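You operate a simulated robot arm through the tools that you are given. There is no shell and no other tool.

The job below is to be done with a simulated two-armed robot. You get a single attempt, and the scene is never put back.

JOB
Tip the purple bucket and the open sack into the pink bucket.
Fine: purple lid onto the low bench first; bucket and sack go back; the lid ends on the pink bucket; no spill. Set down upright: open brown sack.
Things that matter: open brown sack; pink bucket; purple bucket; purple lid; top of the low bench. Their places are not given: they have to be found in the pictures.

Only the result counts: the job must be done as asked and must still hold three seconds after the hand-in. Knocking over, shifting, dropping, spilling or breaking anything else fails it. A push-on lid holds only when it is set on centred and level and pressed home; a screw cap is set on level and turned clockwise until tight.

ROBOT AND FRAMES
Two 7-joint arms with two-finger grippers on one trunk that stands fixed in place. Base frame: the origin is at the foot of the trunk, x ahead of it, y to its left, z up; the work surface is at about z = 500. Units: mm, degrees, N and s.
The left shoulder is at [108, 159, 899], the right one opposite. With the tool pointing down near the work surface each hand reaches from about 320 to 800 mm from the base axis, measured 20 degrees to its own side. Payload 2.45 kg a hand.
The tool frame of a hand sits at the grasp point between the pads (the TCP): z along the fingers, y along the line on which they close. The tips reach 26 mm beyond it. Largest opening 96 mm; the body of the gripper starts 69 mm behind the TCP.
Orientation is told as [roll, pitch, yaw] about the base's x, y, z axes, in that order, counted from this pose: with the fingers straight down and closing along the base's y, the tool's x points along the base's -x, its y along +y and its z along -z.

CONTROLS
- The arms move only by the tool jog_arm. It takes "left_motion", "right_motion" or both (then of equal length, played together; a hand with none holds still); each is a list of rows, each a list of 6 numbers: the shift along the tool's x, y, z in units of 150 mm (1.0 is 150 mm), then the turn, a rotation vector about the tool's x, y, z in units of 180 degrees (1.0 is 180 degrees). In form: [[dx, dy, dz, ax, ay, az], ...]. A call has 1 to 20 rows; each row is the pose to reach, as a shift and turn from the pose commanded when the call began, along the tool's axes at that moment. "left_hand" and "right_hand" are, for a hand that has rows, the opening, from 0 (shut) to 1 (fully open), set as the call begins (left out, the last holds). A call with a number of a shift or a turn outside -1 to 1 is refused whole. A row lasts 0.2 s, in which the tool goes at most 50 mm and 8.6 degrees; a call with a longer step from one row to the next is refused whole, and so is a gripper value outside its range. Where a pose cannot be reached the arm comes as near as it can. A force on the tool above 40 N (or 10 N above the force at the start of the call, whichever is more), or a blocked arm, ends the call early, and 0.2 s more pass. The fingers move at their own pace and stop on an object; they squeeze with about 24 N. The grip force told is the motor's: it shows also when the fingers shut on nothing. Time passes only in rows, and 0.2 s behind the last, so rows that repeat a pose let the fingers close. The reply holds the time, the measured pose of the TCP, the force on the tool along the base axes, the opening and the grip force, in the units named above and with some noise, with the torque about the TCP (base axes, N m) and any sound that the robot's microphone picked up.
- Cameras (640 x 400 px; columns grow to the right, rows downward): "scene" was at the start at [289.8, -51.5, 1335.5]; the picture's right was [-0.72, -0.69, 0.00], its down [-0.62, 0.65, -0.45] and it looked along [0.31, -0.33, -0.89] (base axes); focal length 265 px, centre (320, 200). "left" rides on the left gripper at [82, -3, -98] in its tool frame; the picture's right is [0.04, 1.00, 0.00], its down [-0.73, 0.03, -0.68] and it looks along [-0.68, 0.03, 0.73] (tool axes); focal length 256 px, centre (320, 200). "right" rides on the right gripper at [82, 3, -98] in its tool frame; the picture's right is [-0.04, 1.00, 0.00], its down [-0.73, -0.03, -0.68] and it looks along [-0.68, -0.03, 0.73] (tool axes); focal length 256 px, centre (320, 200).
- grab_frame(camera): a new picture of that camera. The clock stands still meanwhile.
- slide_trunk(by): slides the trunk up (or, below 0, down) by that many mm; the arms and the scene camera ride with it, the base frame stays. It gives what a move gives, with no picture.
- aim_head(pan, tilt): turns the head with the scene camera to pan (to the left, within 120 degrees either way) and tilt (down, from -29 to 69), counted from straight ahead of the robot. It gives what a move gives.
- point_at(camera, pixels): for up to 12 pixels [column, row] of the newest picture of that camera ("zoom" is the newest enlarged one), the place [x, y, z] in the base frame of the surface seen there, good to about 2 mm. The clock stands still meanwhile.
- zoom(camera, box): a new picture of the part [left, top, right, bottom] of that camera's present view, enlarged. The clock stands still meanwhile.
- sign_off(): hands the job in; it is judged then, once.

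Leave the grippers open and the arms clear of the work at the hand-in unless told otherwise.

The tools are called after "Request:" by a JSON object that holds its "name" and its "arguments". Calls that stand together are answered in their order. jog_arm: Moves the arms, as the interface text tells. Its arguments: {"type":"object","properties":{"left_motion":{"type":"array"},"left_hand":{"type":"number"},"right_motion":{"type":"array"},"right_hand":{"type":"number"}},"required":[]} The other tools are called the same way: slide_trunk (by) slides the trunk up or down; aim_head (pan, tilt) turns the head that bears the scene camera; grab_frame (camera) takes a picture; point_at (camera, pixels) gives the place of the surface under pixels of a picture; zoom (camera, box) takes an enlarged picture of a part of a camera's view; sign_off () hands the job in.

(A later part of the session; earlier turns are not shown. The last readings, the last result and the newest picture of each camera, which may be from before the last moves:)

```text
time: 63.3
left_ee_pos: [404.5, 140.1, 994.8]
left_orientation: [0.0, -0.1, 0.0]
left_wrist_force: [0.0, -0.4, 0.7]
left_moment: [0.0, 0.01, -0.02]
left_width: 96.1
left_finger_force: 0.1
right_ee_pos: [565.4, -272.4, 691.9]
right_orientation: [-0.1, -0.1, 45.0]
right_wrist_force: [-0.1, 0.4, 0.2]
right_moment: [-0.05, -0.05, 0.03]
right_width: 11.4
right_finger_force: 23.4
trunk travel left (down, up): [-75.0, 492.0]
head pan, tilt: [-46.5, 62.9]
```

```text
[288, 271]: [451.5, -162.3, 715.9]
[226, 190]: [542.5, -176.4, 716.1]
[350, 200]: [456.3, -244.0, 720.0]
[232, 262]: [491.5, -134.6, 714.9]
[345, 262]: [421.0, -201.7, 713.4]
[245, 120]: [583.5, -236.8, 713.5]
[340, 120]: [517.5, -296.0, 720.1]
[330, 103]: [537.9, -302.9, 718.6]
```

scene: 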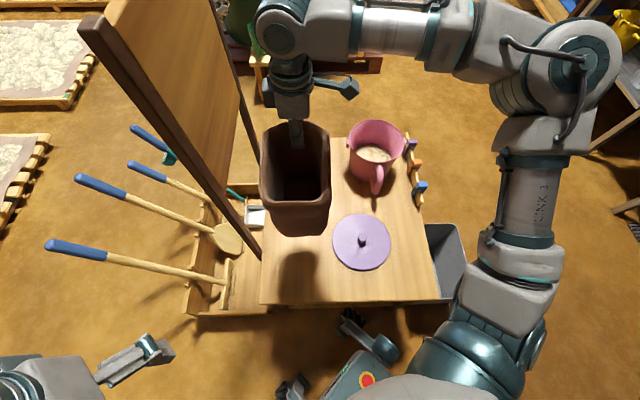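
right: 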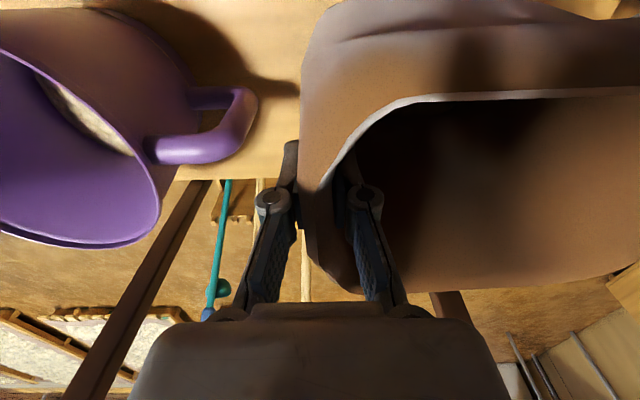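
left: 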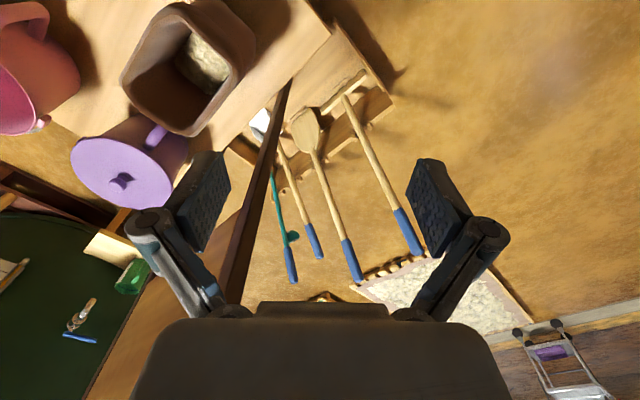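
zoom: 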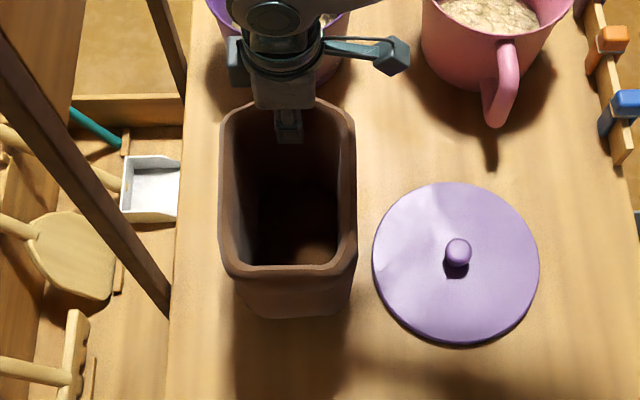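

The sack is level but has slid about 8 mm in the grip, so contact is expected near TCP z≈676. I lower to about 680, then in fine steps.

Request:
{"name": "jog_arm", "arguments": {"right_motion": [[0, 0.01, 0.02, 0, 0, 0], [0, 0.02, 0.05, 0, 0, 0], [0, 0.02, 0.075, 0, 0, 0]]}}

Request:
{"name": "jog_arm", "arguments": {"right_motion": [[0, 0, 0.01, 0, 0, 0], [0, 0, 0.02, 0, 0, 0]]}}

Request:
{"name": "jog_arm", "arguments": {"right_motion": [[0, 0, 0.01, 0, 0, 0], [0, 0, 0.015, 0, 0, 0]]}}

```text
time: 64.1
left_ee_pos: [404.3, 139.4, 994.1]
left_orientation: [0.1, -0.2, 0.0]
left_wrist_force: [0.1, -0.4, 0.5]
left_moment: [0.0, 0.01, -0.02]
left_width: 95.8
left_finger_force: 0.0
right_ee_pos: [563.7, -270.4, 681.2]
right_orientation: [-0.3, -0.1, 45.0]
right_wrist_force: [-0.1, -0.2, -0.1]
right_moment: [-0.05, -0.02, 0.04]
right_width: 11.4
right_finger_force: 24.0
trunk travel left (down, up): [-75.0, 492.0]
head pan, tilt: [-46.5, 62.9]
```

```text
time: 64.7
left_ee_pos: [403.9, 138.4, 993.4]
left_orientation: [0.0, -0.1, 0.0]
left_wrist_force: [-0.8, 1.4, -0.9]
left_moment: [-0.02, 0.01, -0.05]
left_width: 96.0
left_finger_force: 0.1
right_ee_pos: [563.9, -269.8, 677.4]
right_orientation: [-0.2, 0.0, 45.0]
right_wrist_force: [0.1, -0.5, -1.2]
right_moment: [-0.05, -0.03, 0.0]
right_width: 11.2
right_finger_force: 23.5
trunk travel left (down, up): [-75.0, 492.0]
head pan, tilt: [-46.5, 62.9]
```

```text
time: 65.3
left_ee_pos: [402.1, 139.1, 993.7]
left_orientation: [0.0, -0.3, 0.1]
left_wrist_force: [0.4, -0.6, 0.0]
left_moment: [-0.02, -0.02, -0.03]
left_width: 96.0
left_finger_force: 0.2
right_ee_pos: [564.7, -269.1, 674.5]
right_orientation: [-0.2, -0.1, 45.0]
right_wrist_force: [0.1, -0.8, 0.8]
right_moment: [0.12, -0.06, -0.03]
right_width: 11.5
right_finger_force: 23.4
trunk travel left (down, up): [-75.0, 492.0]
head pan, tilt: [-46.5, 62.9]
```

Contact seems to begin at z≈674.5 (moment 0.12). I lower 1.5–2 mm more.

Request:
{"name": "jog_arm", "arguments": {"right_motion": [[0, 0, 0.007, 0, 0, 0], [0, 0, 0.012, 0, 0, 0]]}}

Request:
{"name": "zoom", "arguments": {"camera": "scene", "box": [250, 150, 378, 290]}}

Request:
{"name": "point_at", "arguments": {"camera": "zoom", "pixels": [[288, 271], [226, 190], [350, 200], [232, 262], [345, 262], [245, 120], [340, 120], [330, 103]]}}

```text
time: 65.9
left_ee_pos: [404.1, 139.2, 995.1]
left_orientation: [-0.1, -0.3, 0.0]
left_wrist_force: [1.5, -0.8, 0.4]
left_moment: [-0.01, 0.01, -0.01]
left_width: 96.1
left_finger_force: 0.0
right_ee_pos: [563.4, -268.9, 673.4]
right_orientation: [-0.1, -0.1, 45.0]
right_wrist_force: [0.1, -0.4, 1.0]
right_moment: [0.13, -0.04, -0.05]
right_width: 11.0
right_finger_force: 23.7
trunk travel left (down, up): [-75.0, 492.0]
head pan, tilt: [-46.5, 62.9]
```

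```text
2.86 times, centred on (314, 220) of scene
```

zoom: 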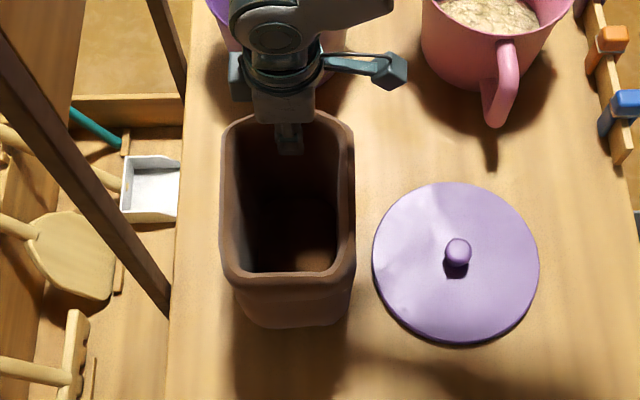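

```text
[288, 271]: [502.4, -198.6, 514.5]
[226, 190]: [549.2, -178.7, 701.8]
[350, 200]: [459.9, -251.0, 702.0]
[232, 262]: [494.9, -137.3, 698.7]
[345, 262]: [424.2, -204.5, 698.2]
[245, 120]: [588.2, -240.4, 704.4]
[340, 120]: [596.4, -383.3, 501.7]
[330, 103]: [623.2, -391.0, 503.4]
```

The rim is back at z≈701, the sack stands on the bench. I press down 1 mm more and open the hand moderately.

Request:
{"name": "jog_arm", "arguments": {"right_motion": [[0, 0, 0.008, 0, 0, 0], [0, 0, 0.008, 0, 0, 0]]}}

Request:
{"name": "jog_arm", "arguments": {"right_motion": [[0, 0, 0.008, 0, 0, 0], [0, 0, 0.008, 0, 0, 0], [0, 0, 0.008, 0, 0, 0]], "right_hand": 0.45}}

Request:
{"name": "zoom", "arguments": {"camera": "scene", "box": [250, 150, 378, 290]}}

Request:
{"name": "grab_frame", "arguments": {"camera": "right"}}

```text
time: 66.5
left_ee_pos: [404.4, 139.4, 993.6]
left_orientation: [0.0, -0.2, 0.0]
left_wrist_force: [-0.2, 0.0, 0.2]
left_moment: [0.02, 0.0, 0.01]
left_width: 96.3
left_finger_force: 0.0
right_ee_pos: [563.4, -269.6, 670.9]
right_orientation: [-0.1, -0.1, 45.0]
right_wrist_force: [1.5, -1.9, 2.4]
right_moment: [0.26, 0.04, -0.02]
right_width: 11.4
right_finger_force: 24.0
trunk travel left (down, up): [-75.0, 492.0]
head pan, tilt: [-46.5, 62.9]
```

```text
time: 67.3
left_ee_pos: [404.9, 139.4, 994.2]
left_orientation: [0.0, -0.2, 0.0]
left_wrist_force: [-0.9, -0.6, 0.3]
left_moment: [0.0, 0.03, -0.01]
left_width: 96.1
left_finger_force: 0.1
right_ee_pos: [564.5, -269.2, 670.5]
right_orientation: [-0.2, -0.2, 45.0]
right_wrist_force: [0.3, -1.0, 0.7]
right_moment: [0.03, 0.01, -0.01]
right_width: 43.3
right_finger_force: 0.1
trunk travel left (down, up): [-75.0, 492.0]
head pan, tilt: [-46.5, 62.9]
```

```text
2.86 times, centred on (314, 220) of scene
```

zoom: 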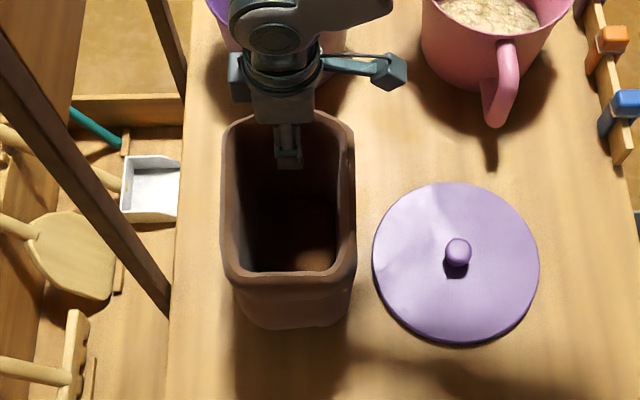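

```text
taken
```

right: 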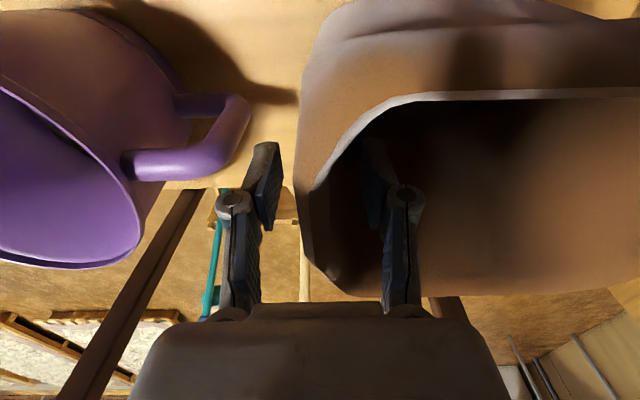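

The sack stands free between the open fingers. I rise straight up.

Request:
{"name": "jog_arm", "arguments": {"right_motion": [[0, 0, -0.08, 0, 0, 0], [0, 0, -0.2, 0, 0, 0], [0, 0, -0.35, 0, 0, 0], [0, 0, -0.55, 0, 0, 0], [0, 0, -0.75, 0, 0, 0], [0, 0, -0.98, 0, 0, 0]]}}

Request:
{"name": "grab_frame", "arguments": {"camera": "scene"}}

Request:
{"name": "zoom", "arguments": {"camera": "scene", "box": [250, 110, 442, 290]}}

```text
time: 68.7
left_ee_pos: [404.6, 140.4, 994.9]
left_orientation: [-0.2, -0.3, -0.1]
left_wrist_force: [-0.6, -0.6, 0.7]
left_moment: [-0.03, -0.02, 0.01]
left_width: 96.2
left_finger_force: 0.1
right_ee_pos: [561.6, -269.8, 818.6]
right_orientation: [-0.2, 0.0, 45.0]
right_wrist_force: [-1.0, 0.1, -0.2]
right_moment: [-0.02, 0.02, -0.02]
right_width: 43.1
right_finger_force: 0.0
trunk travel left (down, up): [-75.0, 492.0]
head pan, tilt: [-46.5, 62.9]
```

```text
taken
```

scene: 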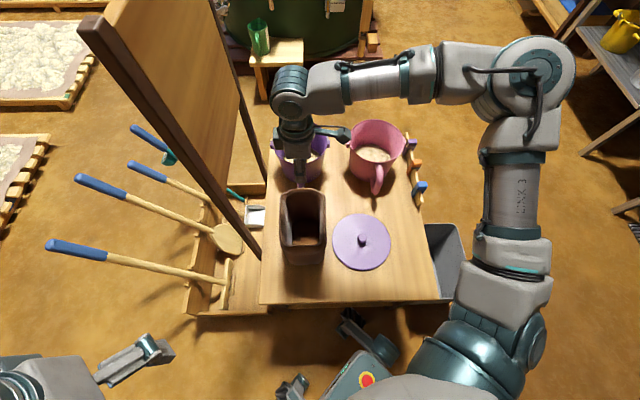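

```text
2.22 times, centred on (346, 200) of scene
```

zoom: 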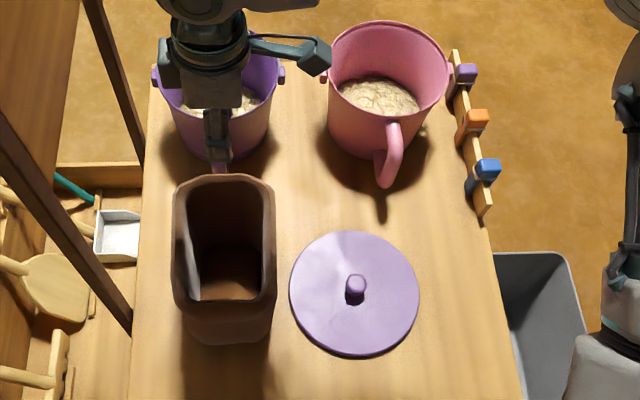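

I see a pale speck near (422,130) of this enlarged view beside the pink bucket; I check it closely.

Request:
{"name": "zoom", "arguments": {"camera": "scene", "box": [370, 145, 418, 190]}}

Request:
{"name": "zoom", "arguments": {"camera": "scene", "box": [335, 110, 431, 190]}}

```text
8.89 times, centred on (394, 168) of scene
```

zoom: 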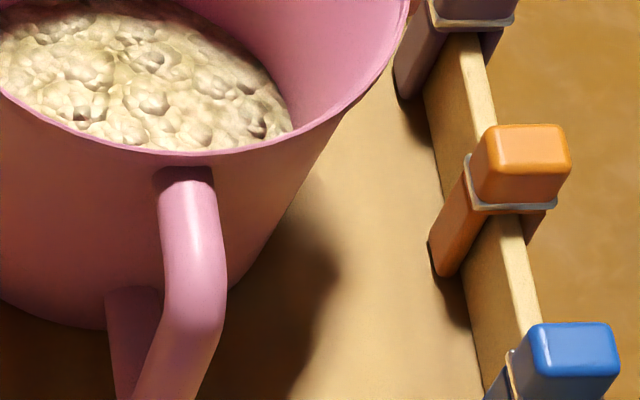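

```text
5.00 times, centred on (383, 150) of scene
```

zoom: 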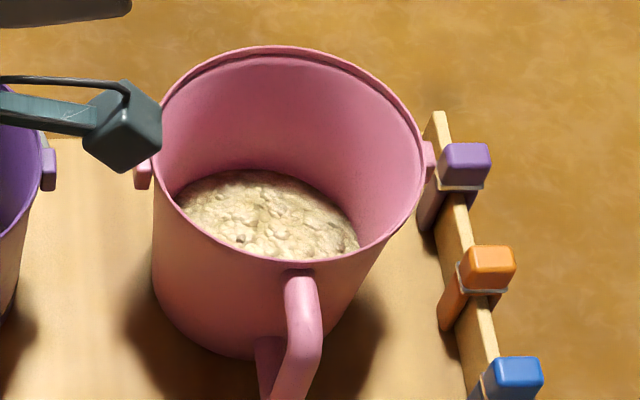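

No spill: that was only lit bench. Now the purple bucket: I will pinch its wall at the -x side, about (631,-408), closing along x. I move there at height and yaw the hand from 45° to -90°.

Request:
{"name": "jog_arm", "arguments": {"right_motion": [[0.019, -0.057, -0.008, 0, 0, 0.044], [0.038, -0.115, -0.016, 0, 0, 0.088], [0.057, -0.172, -0.023, 0, 0, 0.132], [0.076, -0.23, -0.031, 0, 0, 0.176], [0.096, -0.287, -0.039, 0, 0, 0.221], [0.115, -0.344, -0.047, 0, 0, 0.265], [0.134, -0.402, -0.055, 0, 0, 0.309], [0.153, -0.459, -0.063, 0, 0, 0.353], [0.172, -0.517, -0.07, 0, 0, 0.397], [0.191, -0.574, -0.078, 0, 0, 0.441], [0.21, -0.632, -0.086, 0, 0, 0.485], [0.229, -0.689, -0.094, 0, 0, 0.529], [0.249, -0.746, -0.102, 0, 0, 0.574], [0.268, -0.804, -0.11, 0, 0, 0.618], [0.287, -0.861, -0.117, 0, 0, 0.662], [0.306, -0.919, -0.125, 0, 0, 0.706], [0.325, -0.976, -0.133, 0, 0, 0.75]]}}

Request:
{"name": "grab_frame", "arguments": {"camera": "right"}}

Request:
{"name": "grab_frame", "arguments": {"camera": "scene"}}

```text
time: 72.3
left_ee_pos: [405.7, 139.4, 993.7]
left_orientation: [-0.1, -0.2, 0.1]
left_wrist_force: [-0.8, 0.0, 0.5]
left_moment: [0.0, 0.01, -0.01]
left_width: 96.0
left_finger_force: 0.1
right_ee_pos: [633.1, -408.0, 838.3]
right_orientation: [0.2, 0.0, -90.1]
right_wrist_force: [0.2, -0.4, 0.9]
right_moment: [0.01, -0.05, -0.01]
right_width: 43.0
right_finger_force: 0.0
trunk travel left (down, up): [-75.0, 492.0]
head pan, tilt: [-46.5, 62.9]
```

```text
taken
```

right: 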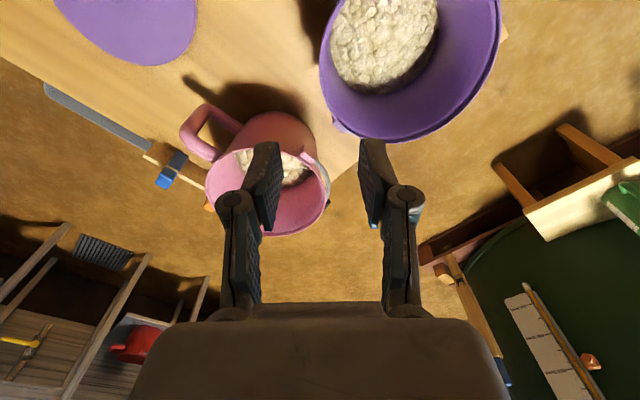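

```text
taken
```

scene: 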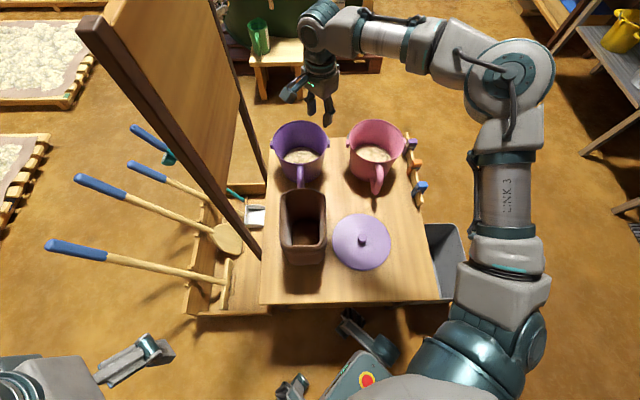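

The -90° yaw is reached. I measure the purple rim circle precisely from the scene.

Request:
{"name": "zoom", "arguments": {"camera": "scene", "box": [264, 112, 336, 157]}}

Request:
{"name": "point_at", "arguments": {"camera": "zoom", "pixels": [[320, 90], [200, 120], [120, 160], [70, 210], [75, 280], [100, 320], [170, 380], [440, 100], [520, 150], [565, 210], [570, 270], [540, 330]]}}

Request:
{"name": "zoom", "arguments": {"camera": "scene", "box": [264, 130, 336, 190]}}

```text
8.89 times, centred on (300, 134) of scene
```

zoom: 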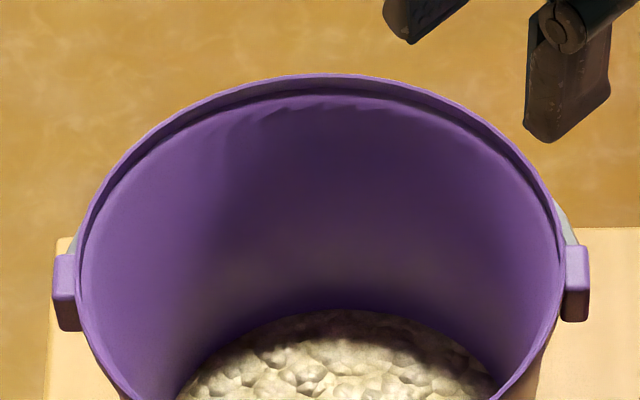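

```text
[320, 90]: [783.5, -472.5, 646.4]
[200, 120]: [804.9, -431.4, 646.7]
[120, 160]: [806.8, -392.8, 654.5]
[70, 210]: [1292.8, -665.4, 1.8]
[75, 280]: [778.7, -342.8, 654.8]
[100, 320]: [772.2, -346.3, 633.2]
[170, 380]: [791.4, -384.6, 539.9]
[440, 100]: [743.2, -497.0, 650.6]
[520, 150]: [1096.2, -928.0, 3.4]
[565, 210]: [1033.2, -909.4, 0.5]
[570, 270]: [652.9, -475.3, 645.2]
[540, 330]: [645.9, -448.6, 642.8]
```

```text
6.67 times, centred on (300, 160) of scene
```

zoom: 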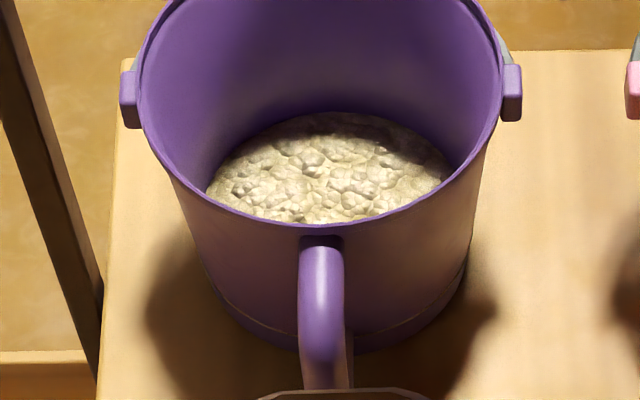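

Now the near rim points from this view.

Request:
{"name": "point_at", "arguments": {"camera": "zoom", "pixels": [[290, 227], [230, 212], [180, 180], [150, 130], [380, 217], [430, 195], [470, 163], [494, 125], [440, 192], [410, 207]]}}

```text
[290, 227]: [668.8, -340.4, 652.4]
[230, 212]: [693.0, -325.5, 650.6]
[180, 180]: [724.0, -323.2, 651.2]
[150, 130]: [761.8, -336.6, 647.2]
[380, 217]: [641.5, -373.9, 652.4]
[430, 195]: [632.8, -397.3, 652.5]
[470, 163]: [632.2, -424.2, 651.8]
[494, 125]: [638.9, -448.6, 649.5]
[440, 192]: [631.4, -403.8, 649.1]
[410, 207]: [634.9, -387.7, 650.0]
```

The purple rim circle is centred at about (720,-410), radius about 88, and its wall leans about 6°. I tilt the hand 6° to match the wall, then go down with a finger on either side.

Request:
{"name": "jog_arm", "arguments": {"right_motion": [[-0.006, -0.06, 0.05, -0.017, 0, 0], [-0.013, -0.12, 0.116, -0.0333, 0, 0]]}}

Request:
{"name": "jog_arm", "arguments": {"right_motion": [[0, 0, 0.2, 0, 0, 0], [0, 0, 0.4, 0, 0, 0], [0, 0, 0.6, 0, 0, 0], [0, 0, 0.78, 0, 0, 0]]}}

Request:
{"name": "grab_frame", "arguments": {"camera": "right"}}

Request:
{"name": "zoom", "arguments": {"camera": "scene", "box": [252, 90, 380, 200]}}

```text
time: 72.9
left_ee_pos: [404.4, 138.8, 994.1]
left_orientation: [-0.1, -0.2, 0.0]
left_wrist_force: [-0.6, 0.1, 0.1]
left_moment: [-0.02, 0.0, -0.01]
left_width: 96.1
left_finger_force: 0.0
right_ee_pos: [613.3, -409.9, 821.7]
right_orientation: [6.2, 0.0, -90.1]
right_wrist_force: [0.1, -0.6, 0.2]
right_moment: [-0.02, 0.0, 0.01]
right_width: 43.4
right_finger_force: 0.0
trunk travel left (down, up): [-75.0, 492.0]
head pan, tilt: [-46.5, 62.9]
```

```text
time: 73.9
left_ee_pos: [405.8, 139.4, 994.0]
left_orientation: [0.1, -0.1, 0.0]
left_wrist_force: [-0.5, -0.8, 0.3]
left_moment: [-0.02, 0.01, 0.0]
left_width: 95.9
left_finger_force: 0.1
right_ee_pos: [628.0, -412.1, 704.5]
right_orientation: [6.2, 0.0, -90.0]
right_wrist_force: [0.2, 0.1, -0.5]
right_moment: [0.02, 0.01, 0.01]
right_width: 43.4
right_finger_force: 0.1
trunk travel left (down, up): [-75.0, 492.0]
head pan, tilt: [-46.5, 62.9]
```

```text
taken
```

right: 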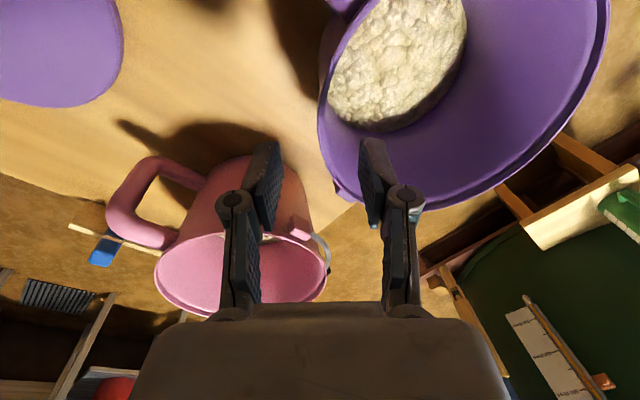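

```text
3.64 times, centred on (316, 145) of scene
```

zoom: 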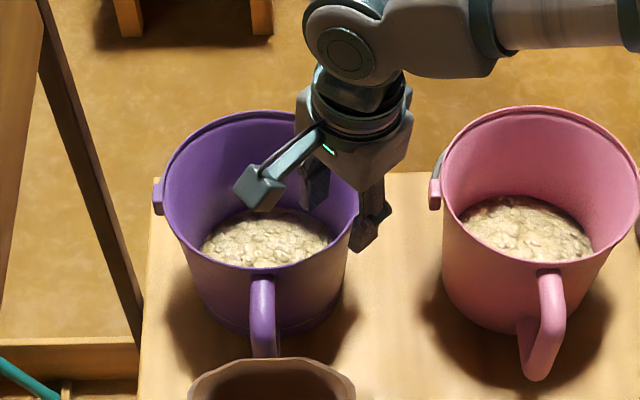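

The wall lies midway between the fingers. I go down the remaining 83 mm in smaller steps.

Request:
{"name": "jog_arm", "arguments": {"right_motion": [[0, 0, 0.12, 0, 0, 0], [0, 0, 0.24, 0, 0, 0], [0, 0, 0.36, 0, 0, 0], [0, 0, 0.46, 0, 0, 0], [0, 0, 0.553, 0, 0, 0]]}}

Request:
{"name": "grab_frame", "arguments": {"camera": "right"}}

Request:
{"name": "zoom", "arguments": {"camera": "scene", "box": [252, 90, 380, 200]}}

```text
time: 75.1
left_ee_pos: [404.8, 138.5, 993.9]
left_orientation: [0.0, -0.2, 0.0]
left_wrist_force: [0.1, 0.6, -0.2]
left_moment: [-0.01, 0.01, -0.02]
left_width: 95.9
left_finger_force: 0.1
right_ee_pos: [636.9, -411.1, 622.1]
right_orientation: [6.2, -0.1, -90.0]
right_wrist_force: [0.1, -0.1, -0.3]
right_moment: [0.0, 0.01, -0.02]
right_width: 43.1
right_finger_force: 0.1
trunk travel left (down, up): [-75.0, 492.0]
head pan, tilt: [-46.5, 62.9]
```

```text
taken
```

right: 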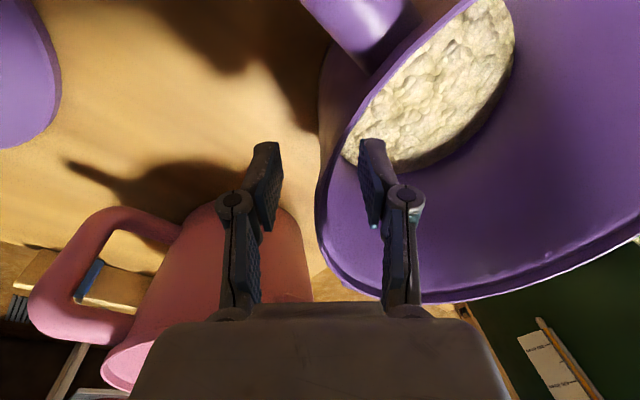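

```text
3.64 times, centred on (316, 145) of scene
```

zoom: 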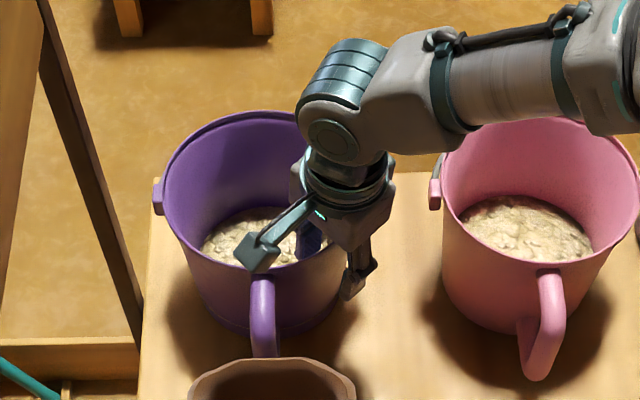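

Fingers straddle the wall, camera box clear above the handle. I close on the wall.

Request:
{"name": "jog_arm", "arguments": {"right_motion": [[0, 0, 0, 0, 0, 0], [0, 0, 0, 0, 0, 0], [0, 0, 0, 0, 0, 0], [0, 0, 0, 0, 0, 0]], "right_hand": 0}}

Request:
{"name": "grab_frame", "arguments": {"camera": "right"}}

```text
time: 76.1
left_ee_pos: [404.2, 139.1, 995.0]
left_orientation: [0.0, -0.3, 0.1]
left_wrist_force: [0.2, -0.3, -0.5]
left_moment: [0.02, -0.02, 0.0]
left_width: 95.9
left_finger_force: 0.2
right_ee_pos: [636.2, -411.1, 622.9]
right_orientation: [6.3, 0.0, -90.0]
right_wrist_force: [2.5, -0.1, 4.3]
right_moment: [-0.07, -0.13, 0.17]
right_width: 14.0
right_finger_force: 24.0
trunk travel left (down, up): [-75.0, 492.0]
head pan, tilt: [-46.5, 62.9]
```

```text
taken
```

right: 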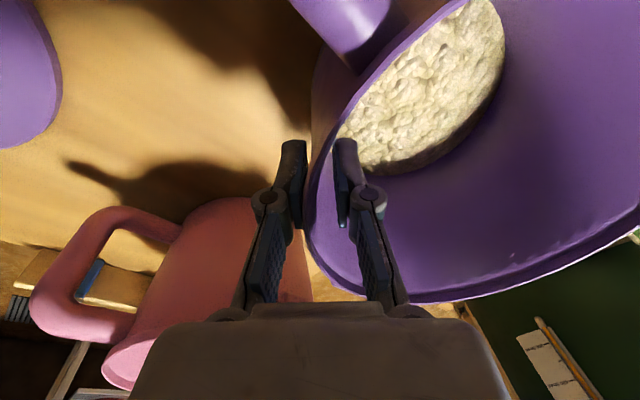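

Held at 14 mm, 24 N. Grip pose to return to: (636.2,-411.1,622.9), tilt 6.3°, yaw -90. I lift vertically about 8 mm as a test (tool axes: up is mostly -z).

Request:
{"name": "jog_arm", "arguments": {"right_motion": [[0, 0.0015, -0.013, 0, 0, 0], [0, 0.003, -0.027, 0, 0, 0], [0, 0.0045, -0.04, 0, 0, 0], [0, 0.006, -0.055, 0, 0, 0], [0, 0.006, -0.055, 0, 0, 0]]}}

Request:
{"name": "grab_frame", "arguments": {"camera": "right"}}

Request:
{"name": "zoom", "arguments": {"camera": "scene", "box": [252, 90, 380, 200]}}

```text
time: 77.3
left_ee_pos: [404.7, 138.0, 995.2]
left_orientation: [0.0, -0.1, 0.0]
left_wrist_force: [-1.6, 0.0, 0.3]
left_moment: [0.02, -0.01, 0.01]
left_width: 96.0
left_finger_force: 0.1
right_ee_pos: [637.6, -409.9, 629.6]
right_orientation: [6.1, 0.0, -90.0]
right_wrist_force: [0.1, 0.8, -6.4]
right_moment: [0.04, 0.5, 0.0]
right_width: 12.9
right_finger_force: 23.7
trunk travel left (down, up): [-75.0, 492.0]
head pan, tilt: [-46.5, 62.9]
```

```text
taken
```

right: 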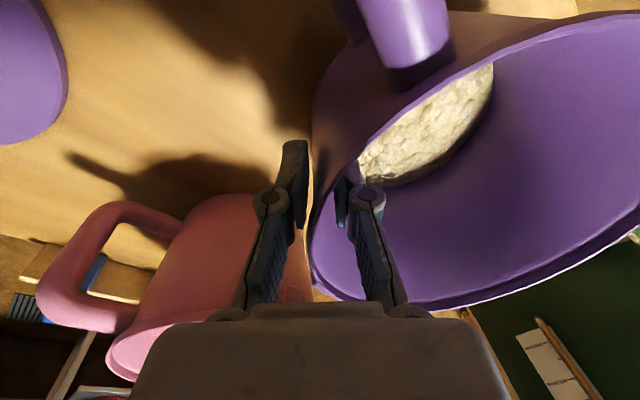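

```text
3.64 times, centred on (316, 145) of scene
```

zoom: 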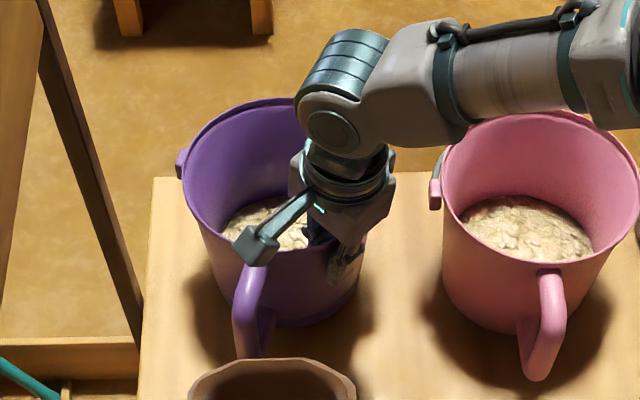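

The bucket seems to have turned a little in the grip. I measure the rim heights to see how.

Request:
{"name": "point_at", "arguments": {"camera": "zoom", "pixels": [[192, 185], [215, 225], [250, 252], [205, 135], [240, 108], [275, 102], [180, 165], [250, 280], [245, 320], [275, 320], [345, 290], [300, 322]]}}

```text
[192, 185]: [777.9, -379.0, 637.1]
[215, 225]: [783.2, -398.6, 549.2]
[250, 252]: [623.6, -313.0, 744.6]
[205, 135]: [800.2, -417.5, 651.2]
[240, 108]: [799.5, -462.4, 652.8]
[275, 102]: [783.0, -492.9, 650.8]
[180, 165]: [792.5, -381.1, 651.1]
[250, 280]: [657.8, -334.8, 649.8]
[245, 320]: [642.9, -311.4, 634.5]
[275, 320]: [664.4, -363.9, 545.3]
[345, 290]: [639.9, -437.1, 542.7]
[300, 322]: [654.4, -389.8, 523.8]
```

The bucket swung about 16° in yaw as its wall facet settled flat against the pads; the weight is now about 6.4 N with a moment fitting full suspension. I lift another 25 mm and check if it stays stable.

Request:
{"name": "jog_arm", "arguments": {"right_motion": [[0, 0.005, -0.04, 0, 0, 0], [0, 0.01, -0.08, 0, 0, 0], [0, 0.014, -0.12, 0, 0, 0], [0, 0.018, -0.16, 0, 0, 0], [0, 0.018, -0.16, 0, 0, 0], [0, 0.018, -0.16, 0, 0, 0]]}}

Request:
{"name": "grab_frame", "arguments": {"camera": "right"}}

Request:
{"name": "zoom", "arguments": {"camera": "scene", "box": [252, 90, 380, 200]}}

```text
time: 78.7
left_ee_pos: [404.9, 138.8, 994.0]
left_orientation: [0.0, -0.3, 0.0]
left_wrist_force: [-0.7, 1.0, -0.3]
left_moment: [-0.03, -0.03, -0.02]
left_width: 95.8
left_finger_force: 0.0
right_ee_pos: [638.1, -411.3, 653.4]
right_orientation: [6.1, 0.0, -90.0]
right_wrist_force: [0.4, -0.9, -6.7]
right_moment: [0.05, 0.51, 0.02]
right_width: 12.8
right_finger_force: 23.6
trunk travel left (down, up): [-75.0, 492.0]
head pan, tilt: [-46.5, 62.9]
```

```text
taken
```

right: 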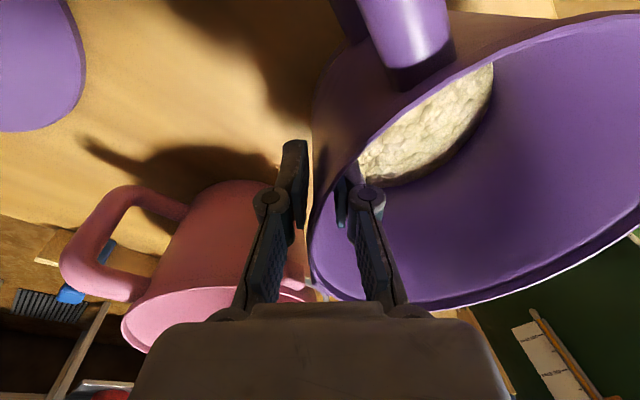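

```text
3.64 times, centred on (316, 145) of scene
```

zoom: 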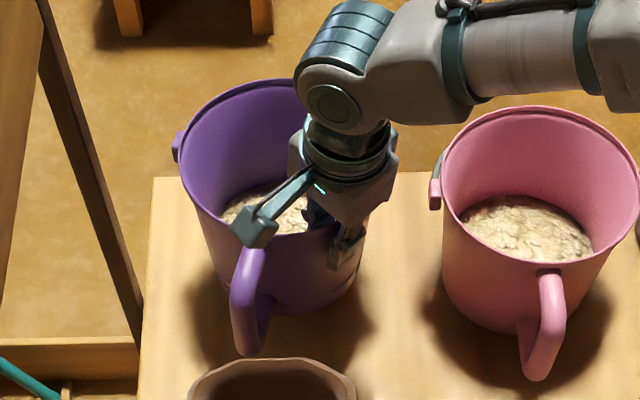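

The grip is stable (view unchanged, 6.7 N). I measure the lifted bucket's rim to know its centre and tilt relative to the hand.

Request:
{"name": "point_at", "arguments": {"camera": "zoom", "pixels": [[215, 103], [255, 84], [290, 80], [183, 150], [190, 185], [200, 208], [225, 232], [250, 240], [178, 145], [247, 262], [240, 300], [295, 235]]}}

Request:
{"name": "point_at", "arguments": {"camera": "right", "pixels": [[360, 152], [420, 100], [500, 55], [580, 25], [315, 270], [340, 290], [440, 305], [520, 290], [600, 255], [625, 230], [415, 40], [318, 200]]}}

```text
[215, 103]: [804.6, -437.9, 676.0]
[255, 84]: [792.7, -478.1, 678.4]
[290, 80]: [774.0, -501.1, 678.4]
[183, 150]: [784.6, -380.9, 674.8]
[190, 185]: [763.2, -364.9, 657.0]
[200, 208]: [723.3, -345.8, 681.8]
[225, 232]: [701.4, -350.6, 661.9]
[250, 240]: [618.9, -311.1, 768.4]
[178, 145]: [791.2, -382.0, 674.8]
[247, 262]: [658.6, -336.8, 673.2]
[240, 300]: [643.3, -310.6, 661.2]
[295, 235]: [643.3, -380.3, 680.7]
```

```text
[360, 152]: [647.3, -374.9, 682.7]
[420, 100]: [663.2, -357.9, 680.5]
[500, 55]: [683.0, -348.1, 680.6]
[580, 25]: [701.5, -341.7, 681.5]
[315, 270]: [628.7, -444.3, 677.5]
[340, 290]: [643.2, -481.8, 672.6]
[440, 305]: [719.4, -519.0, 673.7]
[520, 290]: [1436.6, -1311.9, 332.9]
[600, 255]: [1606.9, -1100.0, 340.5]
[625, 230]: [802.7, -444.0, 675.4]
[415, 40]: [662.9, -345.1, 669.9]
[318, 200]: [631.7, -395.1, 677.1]
```

The bucket centre sits at 78.5 mm ahead and 18.7 mm to the side of the TCP, yawed about -16°, nearly level. I lift it to z≈900 in two moves.

Request:
{"name": "jog_arm", "arguments": {"right_motion": [[0, 0.012, -0.11, 0, 0, 0], [0, 0.027, -0.25, 0, 0, 0], [0, 0.043, -0.4, 0, 0, 0], [0, 0.06, -0.55, 0, 0, 0], [0, 0.076, -0.7, 0, 0, 0], [0, 0.09, -0.828, 0, 0, 0]]}}

Request:
{"name": "jog_arm", "arguments": {"right_motion": [[0, 0.012, -0.11, 0, 0, 0], [0, 0.027, -0.25, 0, 0, 0], [0, 0.043, -0.4, 0, 0, 0], [0, 0.06, -0.55, 0, 0, 0], [0, 0.076, -0.7, 0, 0, 0], [0, 0.09, -0.828, 0, 0, 0]]}}

Request:
{"name": "grab_frame", "arguments": {"camera": "scene"}}

Request:
{"name": "grab_frame", "arguments": {"camera": "right"}}

```text
time: 80.1
left_ee_pos: [404.6, 137.7, 994.2]
left_orientation: [0.0, -0.2, 0.0]
left_wrist_force: [-0.2, 0.5, -0.2]
left_moment: [0.03, 0.0, -0.04]
left_width: 95.8
left_finger_force: 0.1
right_ee_pos: [637.6, -411.3, 780.6]
right_orientation: [6.3, -0.1, -89.9]
right_wrist_force: [-0.5, 1.3, -6.7]
right_moment: [0.06, 0.51, 0.02]
right_width: 12.6
right_finger_force: 23.7
trunk travel left (down, up): [-75.0, 492.0]
head pan, tilt: [-46.5, 62.9]
```

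```text
time: 81.5
left_ee_pos: [404.6, 139.8, 994.1]
left_orientation: [0.0, -0.2, 0.0]
left_wrist_force: [-0.3, 0.3, 0.1]
left_moment: [-0.03, 0.0, -0.02]
left_width: 96.1
left_finger_force: 0.1
right_ee_pos: [635.8, -411.4, 905.7]
right_orientation: [6.0, 0.0, -90.0]
right_wrist_force: [-1.1, -0.3, -7.5]
right_moment: [0.05, 0.47, 0.0]
right_width: 12.8
right_finger_force: 23.8
trunk travel left (down, up): [-75.0, 492.0]
head pan, tilt: [-46.5, 62.9]
```

```text
taken
```

scene: 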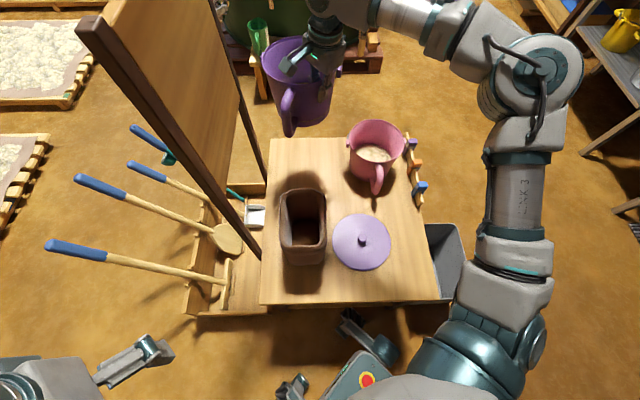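

```text
taken
```

right: 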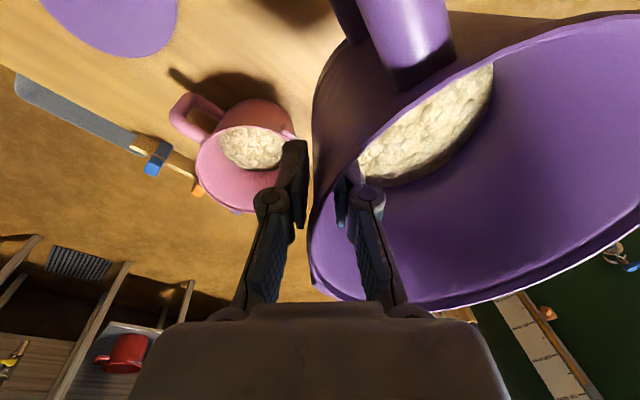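

Stable at z≈906. Now I swing over toward the pink bucket in two moves with slow yaw (about 4.8° per row): first half.

Request:
{"name": "jog_arm", "arguments": {"right_motion": [[-0.044, -0.026, -0.003, 0, 0.0029, -0.0266], [-0.089, -0.052, -0.006, 0, 0.0058, -0.0533], [-0.133, -0.078, -0.009, 0, 0.0087, -0.0799], [-0.177, -0.104, -0.011, 0, 0.0116, -0.1065], [-0.221, -0.13, -0.014, 0, 0.0145, -0.1331], [-0.266, -0.156, -0.017, 0, 0.0174, -0.1598], [-0.31, -0.182, -0.02, 0, 0.0203, -0.1864], [-0.354, -0.208, -0.023, 0, 0.0231, -0.213], [-0.399, -0.234, -0.026, 0, 0.026, -0.2397], [-0.443, -0.26, -0.029, 0, 0.0289, -0.2663], [-0.487, -0.286, -0.031, 0, 0.0318, -0.2929], [-0.531, -0.312, -0.034, 0, 0.0347, -0.3195], [-0.576, -0.338, -0.037, 0, 0.0376, -0.3462], [-0.62, -0.364, -0.04, 0, 0.0405, -0.3728]]}}

Request:
{"name": "grab_frame", "arguments": {"camera": "scene"}}

Request:
{"name": "grab_frame", "arguments": {"camera": "right"}}

```text
time: 84.5
left_ee_pos: [404.7, 139.2, 995.2]
left_orientation: [0.0, -0.3, 0.0]
left_wrist_force: [-0.4, -0.5, 0.1]
left_moment: [-0.02, -0.03, -0.02]
left_width: 95.9
left_finger_force: 0.1
right_ee_pos: [582.5, -504.7, 904.3]
right_orientation: [6.2, 0.0, -22.4]
right_wrist_force: [-0.5, 0.1, -6.0]
right_moment: [-0.43, 0.25, 0.02]
right_width: 12.9
right_finger_force: 24.1
trunk travel left (down, up): [-75.0, 492.0]
head pan, tilt: [-46.5, 62.9]
```

```text
taken
```

scene: 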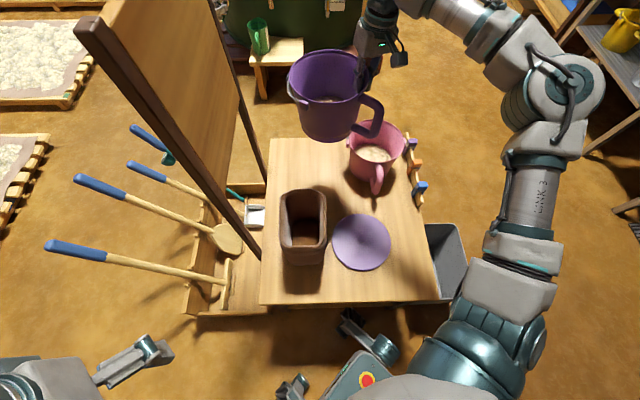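

```text
taken
```

right: 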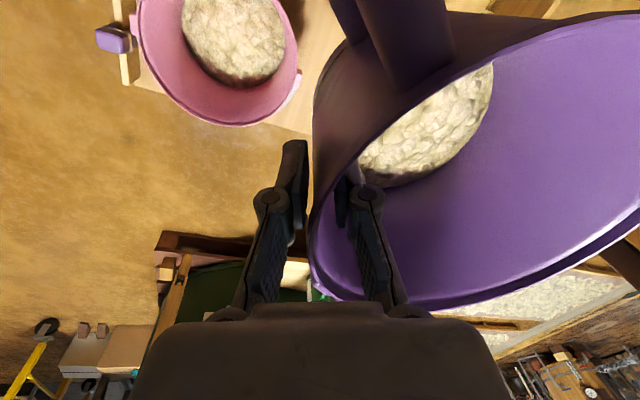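

Still stable. Second half of the swing to yaw 45° above the pink bucket.

Request:
{"name": "jog_arm", "arguments": {"right_motion": [[0.008, -0.051, -0.005, 0, 0.0029, -0.0266], [0.015, -0.101, -0.011, 0, 0.0058, -0.0532], [0.023, -0.152, -0.016, 0, 0.0087, -0.0798], [0.031, -0.203, -0.022, 0, 0.0115, -0.1063], [0.038, -0.253, -0.027, 0, 0.0144, -0.1329], [0.046, -0.304, -0.033, 0, 0.0173, -0.1595], [0.053, -0.354, -0.038, 0, 0.0202, -0.1861], [0.061, -0.405, -0.044, 0, 0.0231, -0.2127], [0.069, -0.456, -0.049, 0, 0.026, -0.2393], [0.076, -0.506, -0.055, 0, 0.0289, -0.2659], [0.084, -0.557, -0.06, 0, 0.0317, -0.2924], [0.092, -0.608, -0.066, 0, 0.0346, -0.319], [0.099, -0.658, -0.071, 0, 0.0375, -0.3456], [0.107, -0.709, -0.077, 0, 0.0404, -0.3722]]}}

Request:
{"name": "grab_frame", "arguments": {"camera": "scene"}}

Request:
{"name": "grab_frame", "arguments": {"camera": "right"}}

```text
time: 87.5
left_ee_pos: [404.3, 138.2, 994.5]
left_orientation: [0.0, -0.2, -0.1]
left_wrist_force: [0.7, 0.6, -0.5]
left_moment: [-0.01, 0.01, 0.04]
left_width: 95.9
left_finger_force: 0.2
right_ee_pos: [527.3, -596.9, 904.1]
right_orientation: [6.2, 0.0, 45.0]
right_wrist_force: [-0.3, -0.3, -6.1]
right_moment: [-0.37, -0.31, -0.01]
right_width: 12.8
right_finger_force: 24.1
trunk travel left (down, up): [-75.0, 492.0]
head pan, tilt: [-46.5, 62.9]
```

```text
taken
```

scene: 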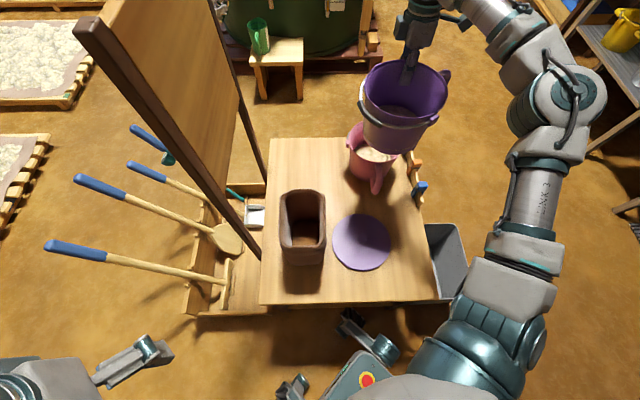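

```text
taken
```

right: 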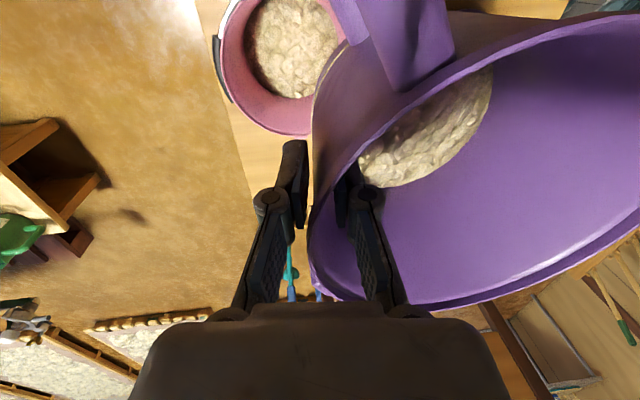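

The bucket hangs over the pink one at yaw 45°. I enlarge to see the bail wire and measure the lip.

Request:
{"name": "zoom", "arguments": {"camera": "scene", "box": [340, 40, 468, 200]}}

Request:
{"name": "point_at", "arguments": {"camera": "zoom", "pixels": [[235, 198], [275, 215], [320, 222], [360, 215], [400, 195], [225, 155], [425, 160], [280, 225], [330, 236], [420, 210], [300, 285], [350, 295]]}}

```text
2.50 times, centred on (404, 120) of scene
```

zoom: 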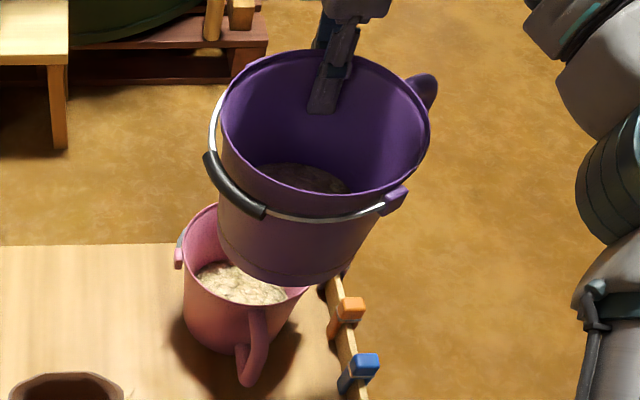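

```text
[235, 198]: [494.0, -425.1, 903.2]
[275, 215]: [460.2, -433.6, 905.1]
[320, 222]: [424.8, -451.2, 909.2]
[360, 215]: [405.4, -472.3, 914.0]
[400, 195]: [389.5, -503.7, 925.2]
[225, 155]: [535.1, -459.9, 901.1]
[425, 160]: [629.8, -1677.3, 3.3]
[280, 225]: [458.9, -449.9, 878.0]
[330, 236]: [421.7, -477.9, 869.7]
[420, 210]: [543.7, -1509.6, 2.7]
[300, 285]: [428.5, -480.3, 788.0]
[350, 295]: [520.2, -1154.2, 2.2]
```

The bail wire with its black grip lies against the wall just below the rim. The lip centre is near v of the pink centre. I begin tipping toward the robot to about 56°, moving outward.

Request:
{"name": "jog_arm", "arguments": {"right_motion": [[0, -0.05, -0.006, 0.028, 0, 0], [0, -0.11, -0.012, 0.058, 0, 0], [0, -0.165, -0.018, 0.09, 0, 0], [0, -0.225, -0.024, 0.122, 0, 0], [0, -0.28, -0.03, 0.154, 0, 0], [0, -0.335, -0.036, 0.186, 0, 0], [0, -0.39, -0.042, 0.218, 0, 0], [0, -0.45, -0.048, 0.25, 0, 0], [0, -0.51, -0.055, 0.281, 0, 0], [0, -0.563, -0.061, 0.311, 0, 0]]}}

Request:
{"name": "zoom", "arguments": {"camera": "scene", "box": [320, 10, 464, 200]}}

Request:
{"name": "grab_frame", "arguments": {"camera": "right"}}

```text
time: 89.7
left_ee_pos: [405.3, 139.3, 994.1]
left_orientation: [0.0, -0.2, -0.1]
left_wrist_force: [0.5, 0.1, 0.0]
left_moment: [-0.01, -0.01, 0.01]
left_width: 96.2
left_finger_force: 0.1
right_ee_pos: [586.6, -656.0, 905.6]
right_orientation: [-49.7, 0.1, 45.0]
right_wrist_force: [0.4, 0.8, -6.2]
right_moment: [-0.05, 0.02, 0.02]
right_width: 12.9
right_finger_force: 24.0
trunk travel left (down, up): [-75.0, 492.0]
head pan, tilt: [-46.5, 62.9]
```

```text
2.11 times, centred on (392, 105) of scene
```

zoom: 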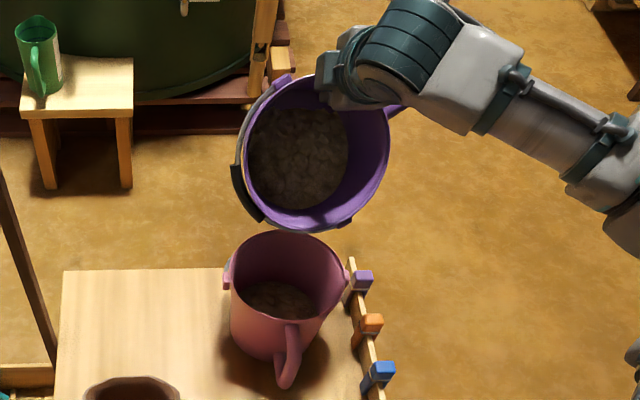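

```text
taken
```

right: 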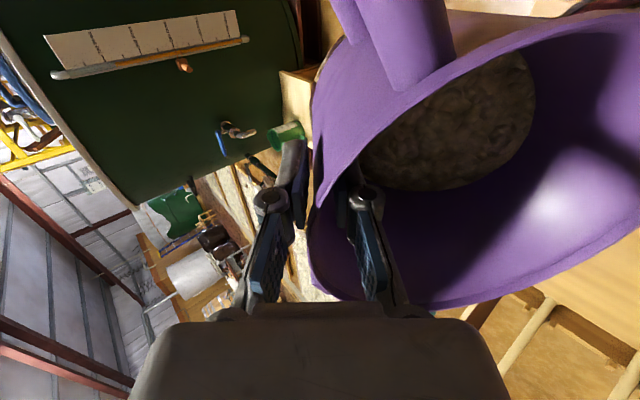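

The bail stays put. I measure the lip: the lowest rim points near (300,228) in the enlarged view.

Request:
{"name": "point_at", "arguments": {"camera": "zoom", "pixels": [[250, 180], [270, 215], [300, 228], [330, 224], [355, 205], [375, 175], [245, 135], [285, 290], [240, 290]]}}

```text
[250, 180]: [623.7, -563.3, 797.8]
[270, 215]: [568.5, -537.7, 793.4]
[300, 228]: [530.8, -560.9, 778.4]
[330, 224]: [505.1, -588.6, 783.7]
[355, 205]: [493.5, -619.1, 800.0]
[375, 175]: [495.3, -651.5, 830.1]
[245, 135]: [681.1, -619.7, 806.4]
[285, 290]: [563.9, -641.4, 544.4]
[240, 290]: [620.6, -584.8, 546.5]
```

The lip is at u≈772 (pink centre 801), z≈778, as computed. I tip on to 80° while lowering.

Request:
{"name": "jog_arm", "arguments": {"right_motion": [[0, 0.058, 0.061, 0.0228, 0, 0], [0, 0.104, 0.1, 0.045, 0, 0], [0, 0.14, 0.13, 0.0672, 0, 0], [0, 0.188, 0.135, 0.0894, 0, 0], [0, 0.247, 0.116, 0.1117, 0, 0], [0, 0.315, 0.078, 0.1339, 0, 0], [0, 0.315, 0.078, 0.1339, 0, 0], [0, 0.315, 0.078, 0.1339, 0, 0]]}}

Request:
{"name": "zoom", "arguments": {"camera": "scene", "box": [320, 40, 448, 200]}}

Request:
{"name": "grab_frame", "arguments": {"camera": "right"}}

```text
time: 91.5
left_ee_pos: [404.7, 139.0, 994.8]
left_orientation: [0.0, -0.2, 0.0]
left_wrist_force: [-0.3, 0.6, 0.5]
left_moment: [0.0, -0.02, -0.01]
left_width: 96.0
left_finger_force: 0.0
right_ee_pos: [571.1, -642.2, 862.0]
right_orientation: [-73.9, 0.0, 44.9]
right_wrist_force: [0.0, -1.0, -6.8]
right_moment: [0.12, 0.18, 0.01]
right_width: 12.6
right_finger_force: 23.9
trunk travel left (down, up): [-75.0, 492.0]
head pan, tilt: [-46.5, 62.9]
```

```text
2.50 times, centred on (384, 120) of scene
```

zoom: 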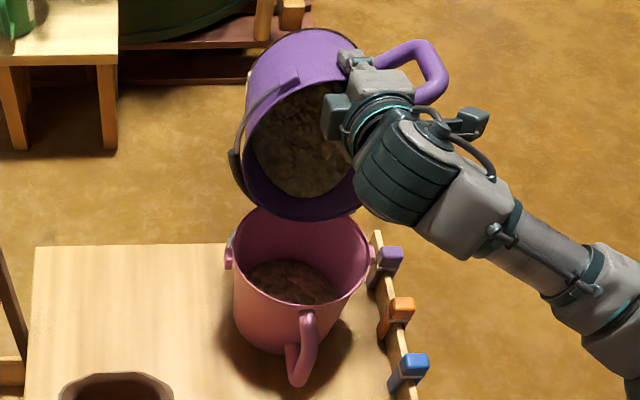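

```text
taken
```

right: 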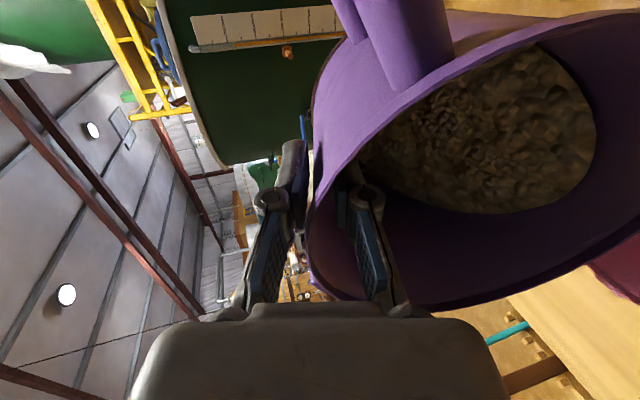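

The grain is sliding to the lip, none out yet (6.8 N). I tip slowly on to 100° and hold.

Request:
{"name": "jog_arm", "arguments": {"right_motion": [[0, 0.035, -0.073, 0.0222, 0, 0], [0, 0.07, -0.146, 0.0444, 0, 0], [0, 0.097, -0.214, 0.0667, 0, 0], [0, 0.119, -0.291, 0.0889, 0, 0], [0, 0.141, -0.368, 0.1111, 0, 0], [0, 0.141, -0.368, 0.1111, 0, 0], [0, 0.141, -0.368, 0.1111, 0, 0], [0, 0.141, -0.368, 0.1111, 0, 0]]}}

Request:
{"name": "zoom", "arguments": {"camera": "scene", "box": [320, 40, 448, 200]}}

Request:
{"name": "grab_frame", "arguments": {"camera": "right"}}

```text
time: 93.3
left_ee_pos: [404.0, 139.5, 994.0]
left_orientation: [0.0, -0.1, 0.0]
left_wrist_force: [-0.5, 0.5, -0.7]
left_moment: [0.01, -0.01, 0.04]
left_width: 96.1
left_finger_force: 0.0
right_ee_pos: [529.0, -598.9, 855.2]
right_orientation: [-93.9, 0.0, 44.9]
right_wrist_force: [0.0, 0.1, -3.6]
right_moment: [0.09, 0.11, 0.0]
right_width: 12.4
right_finger_force: 23.8
trunk travel left (down, up): [-75.0, 492.0]
head pan, tilt: [-46.5, 62.9]
```

```text
2.50 times, centred on (384, 120) of scene
```

zoom: 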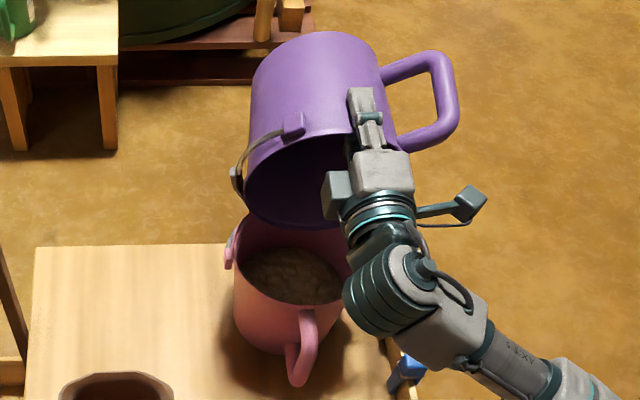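

```text
taken
```

right: 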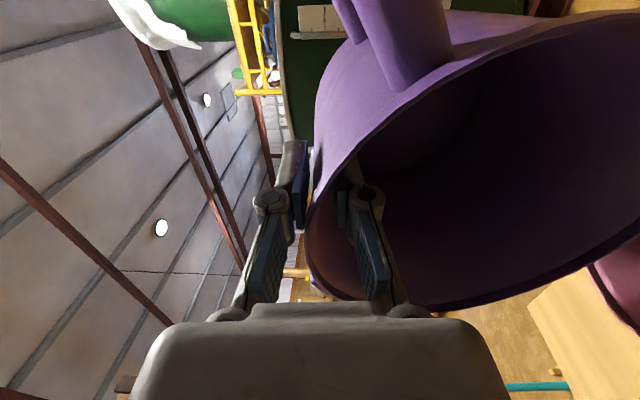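

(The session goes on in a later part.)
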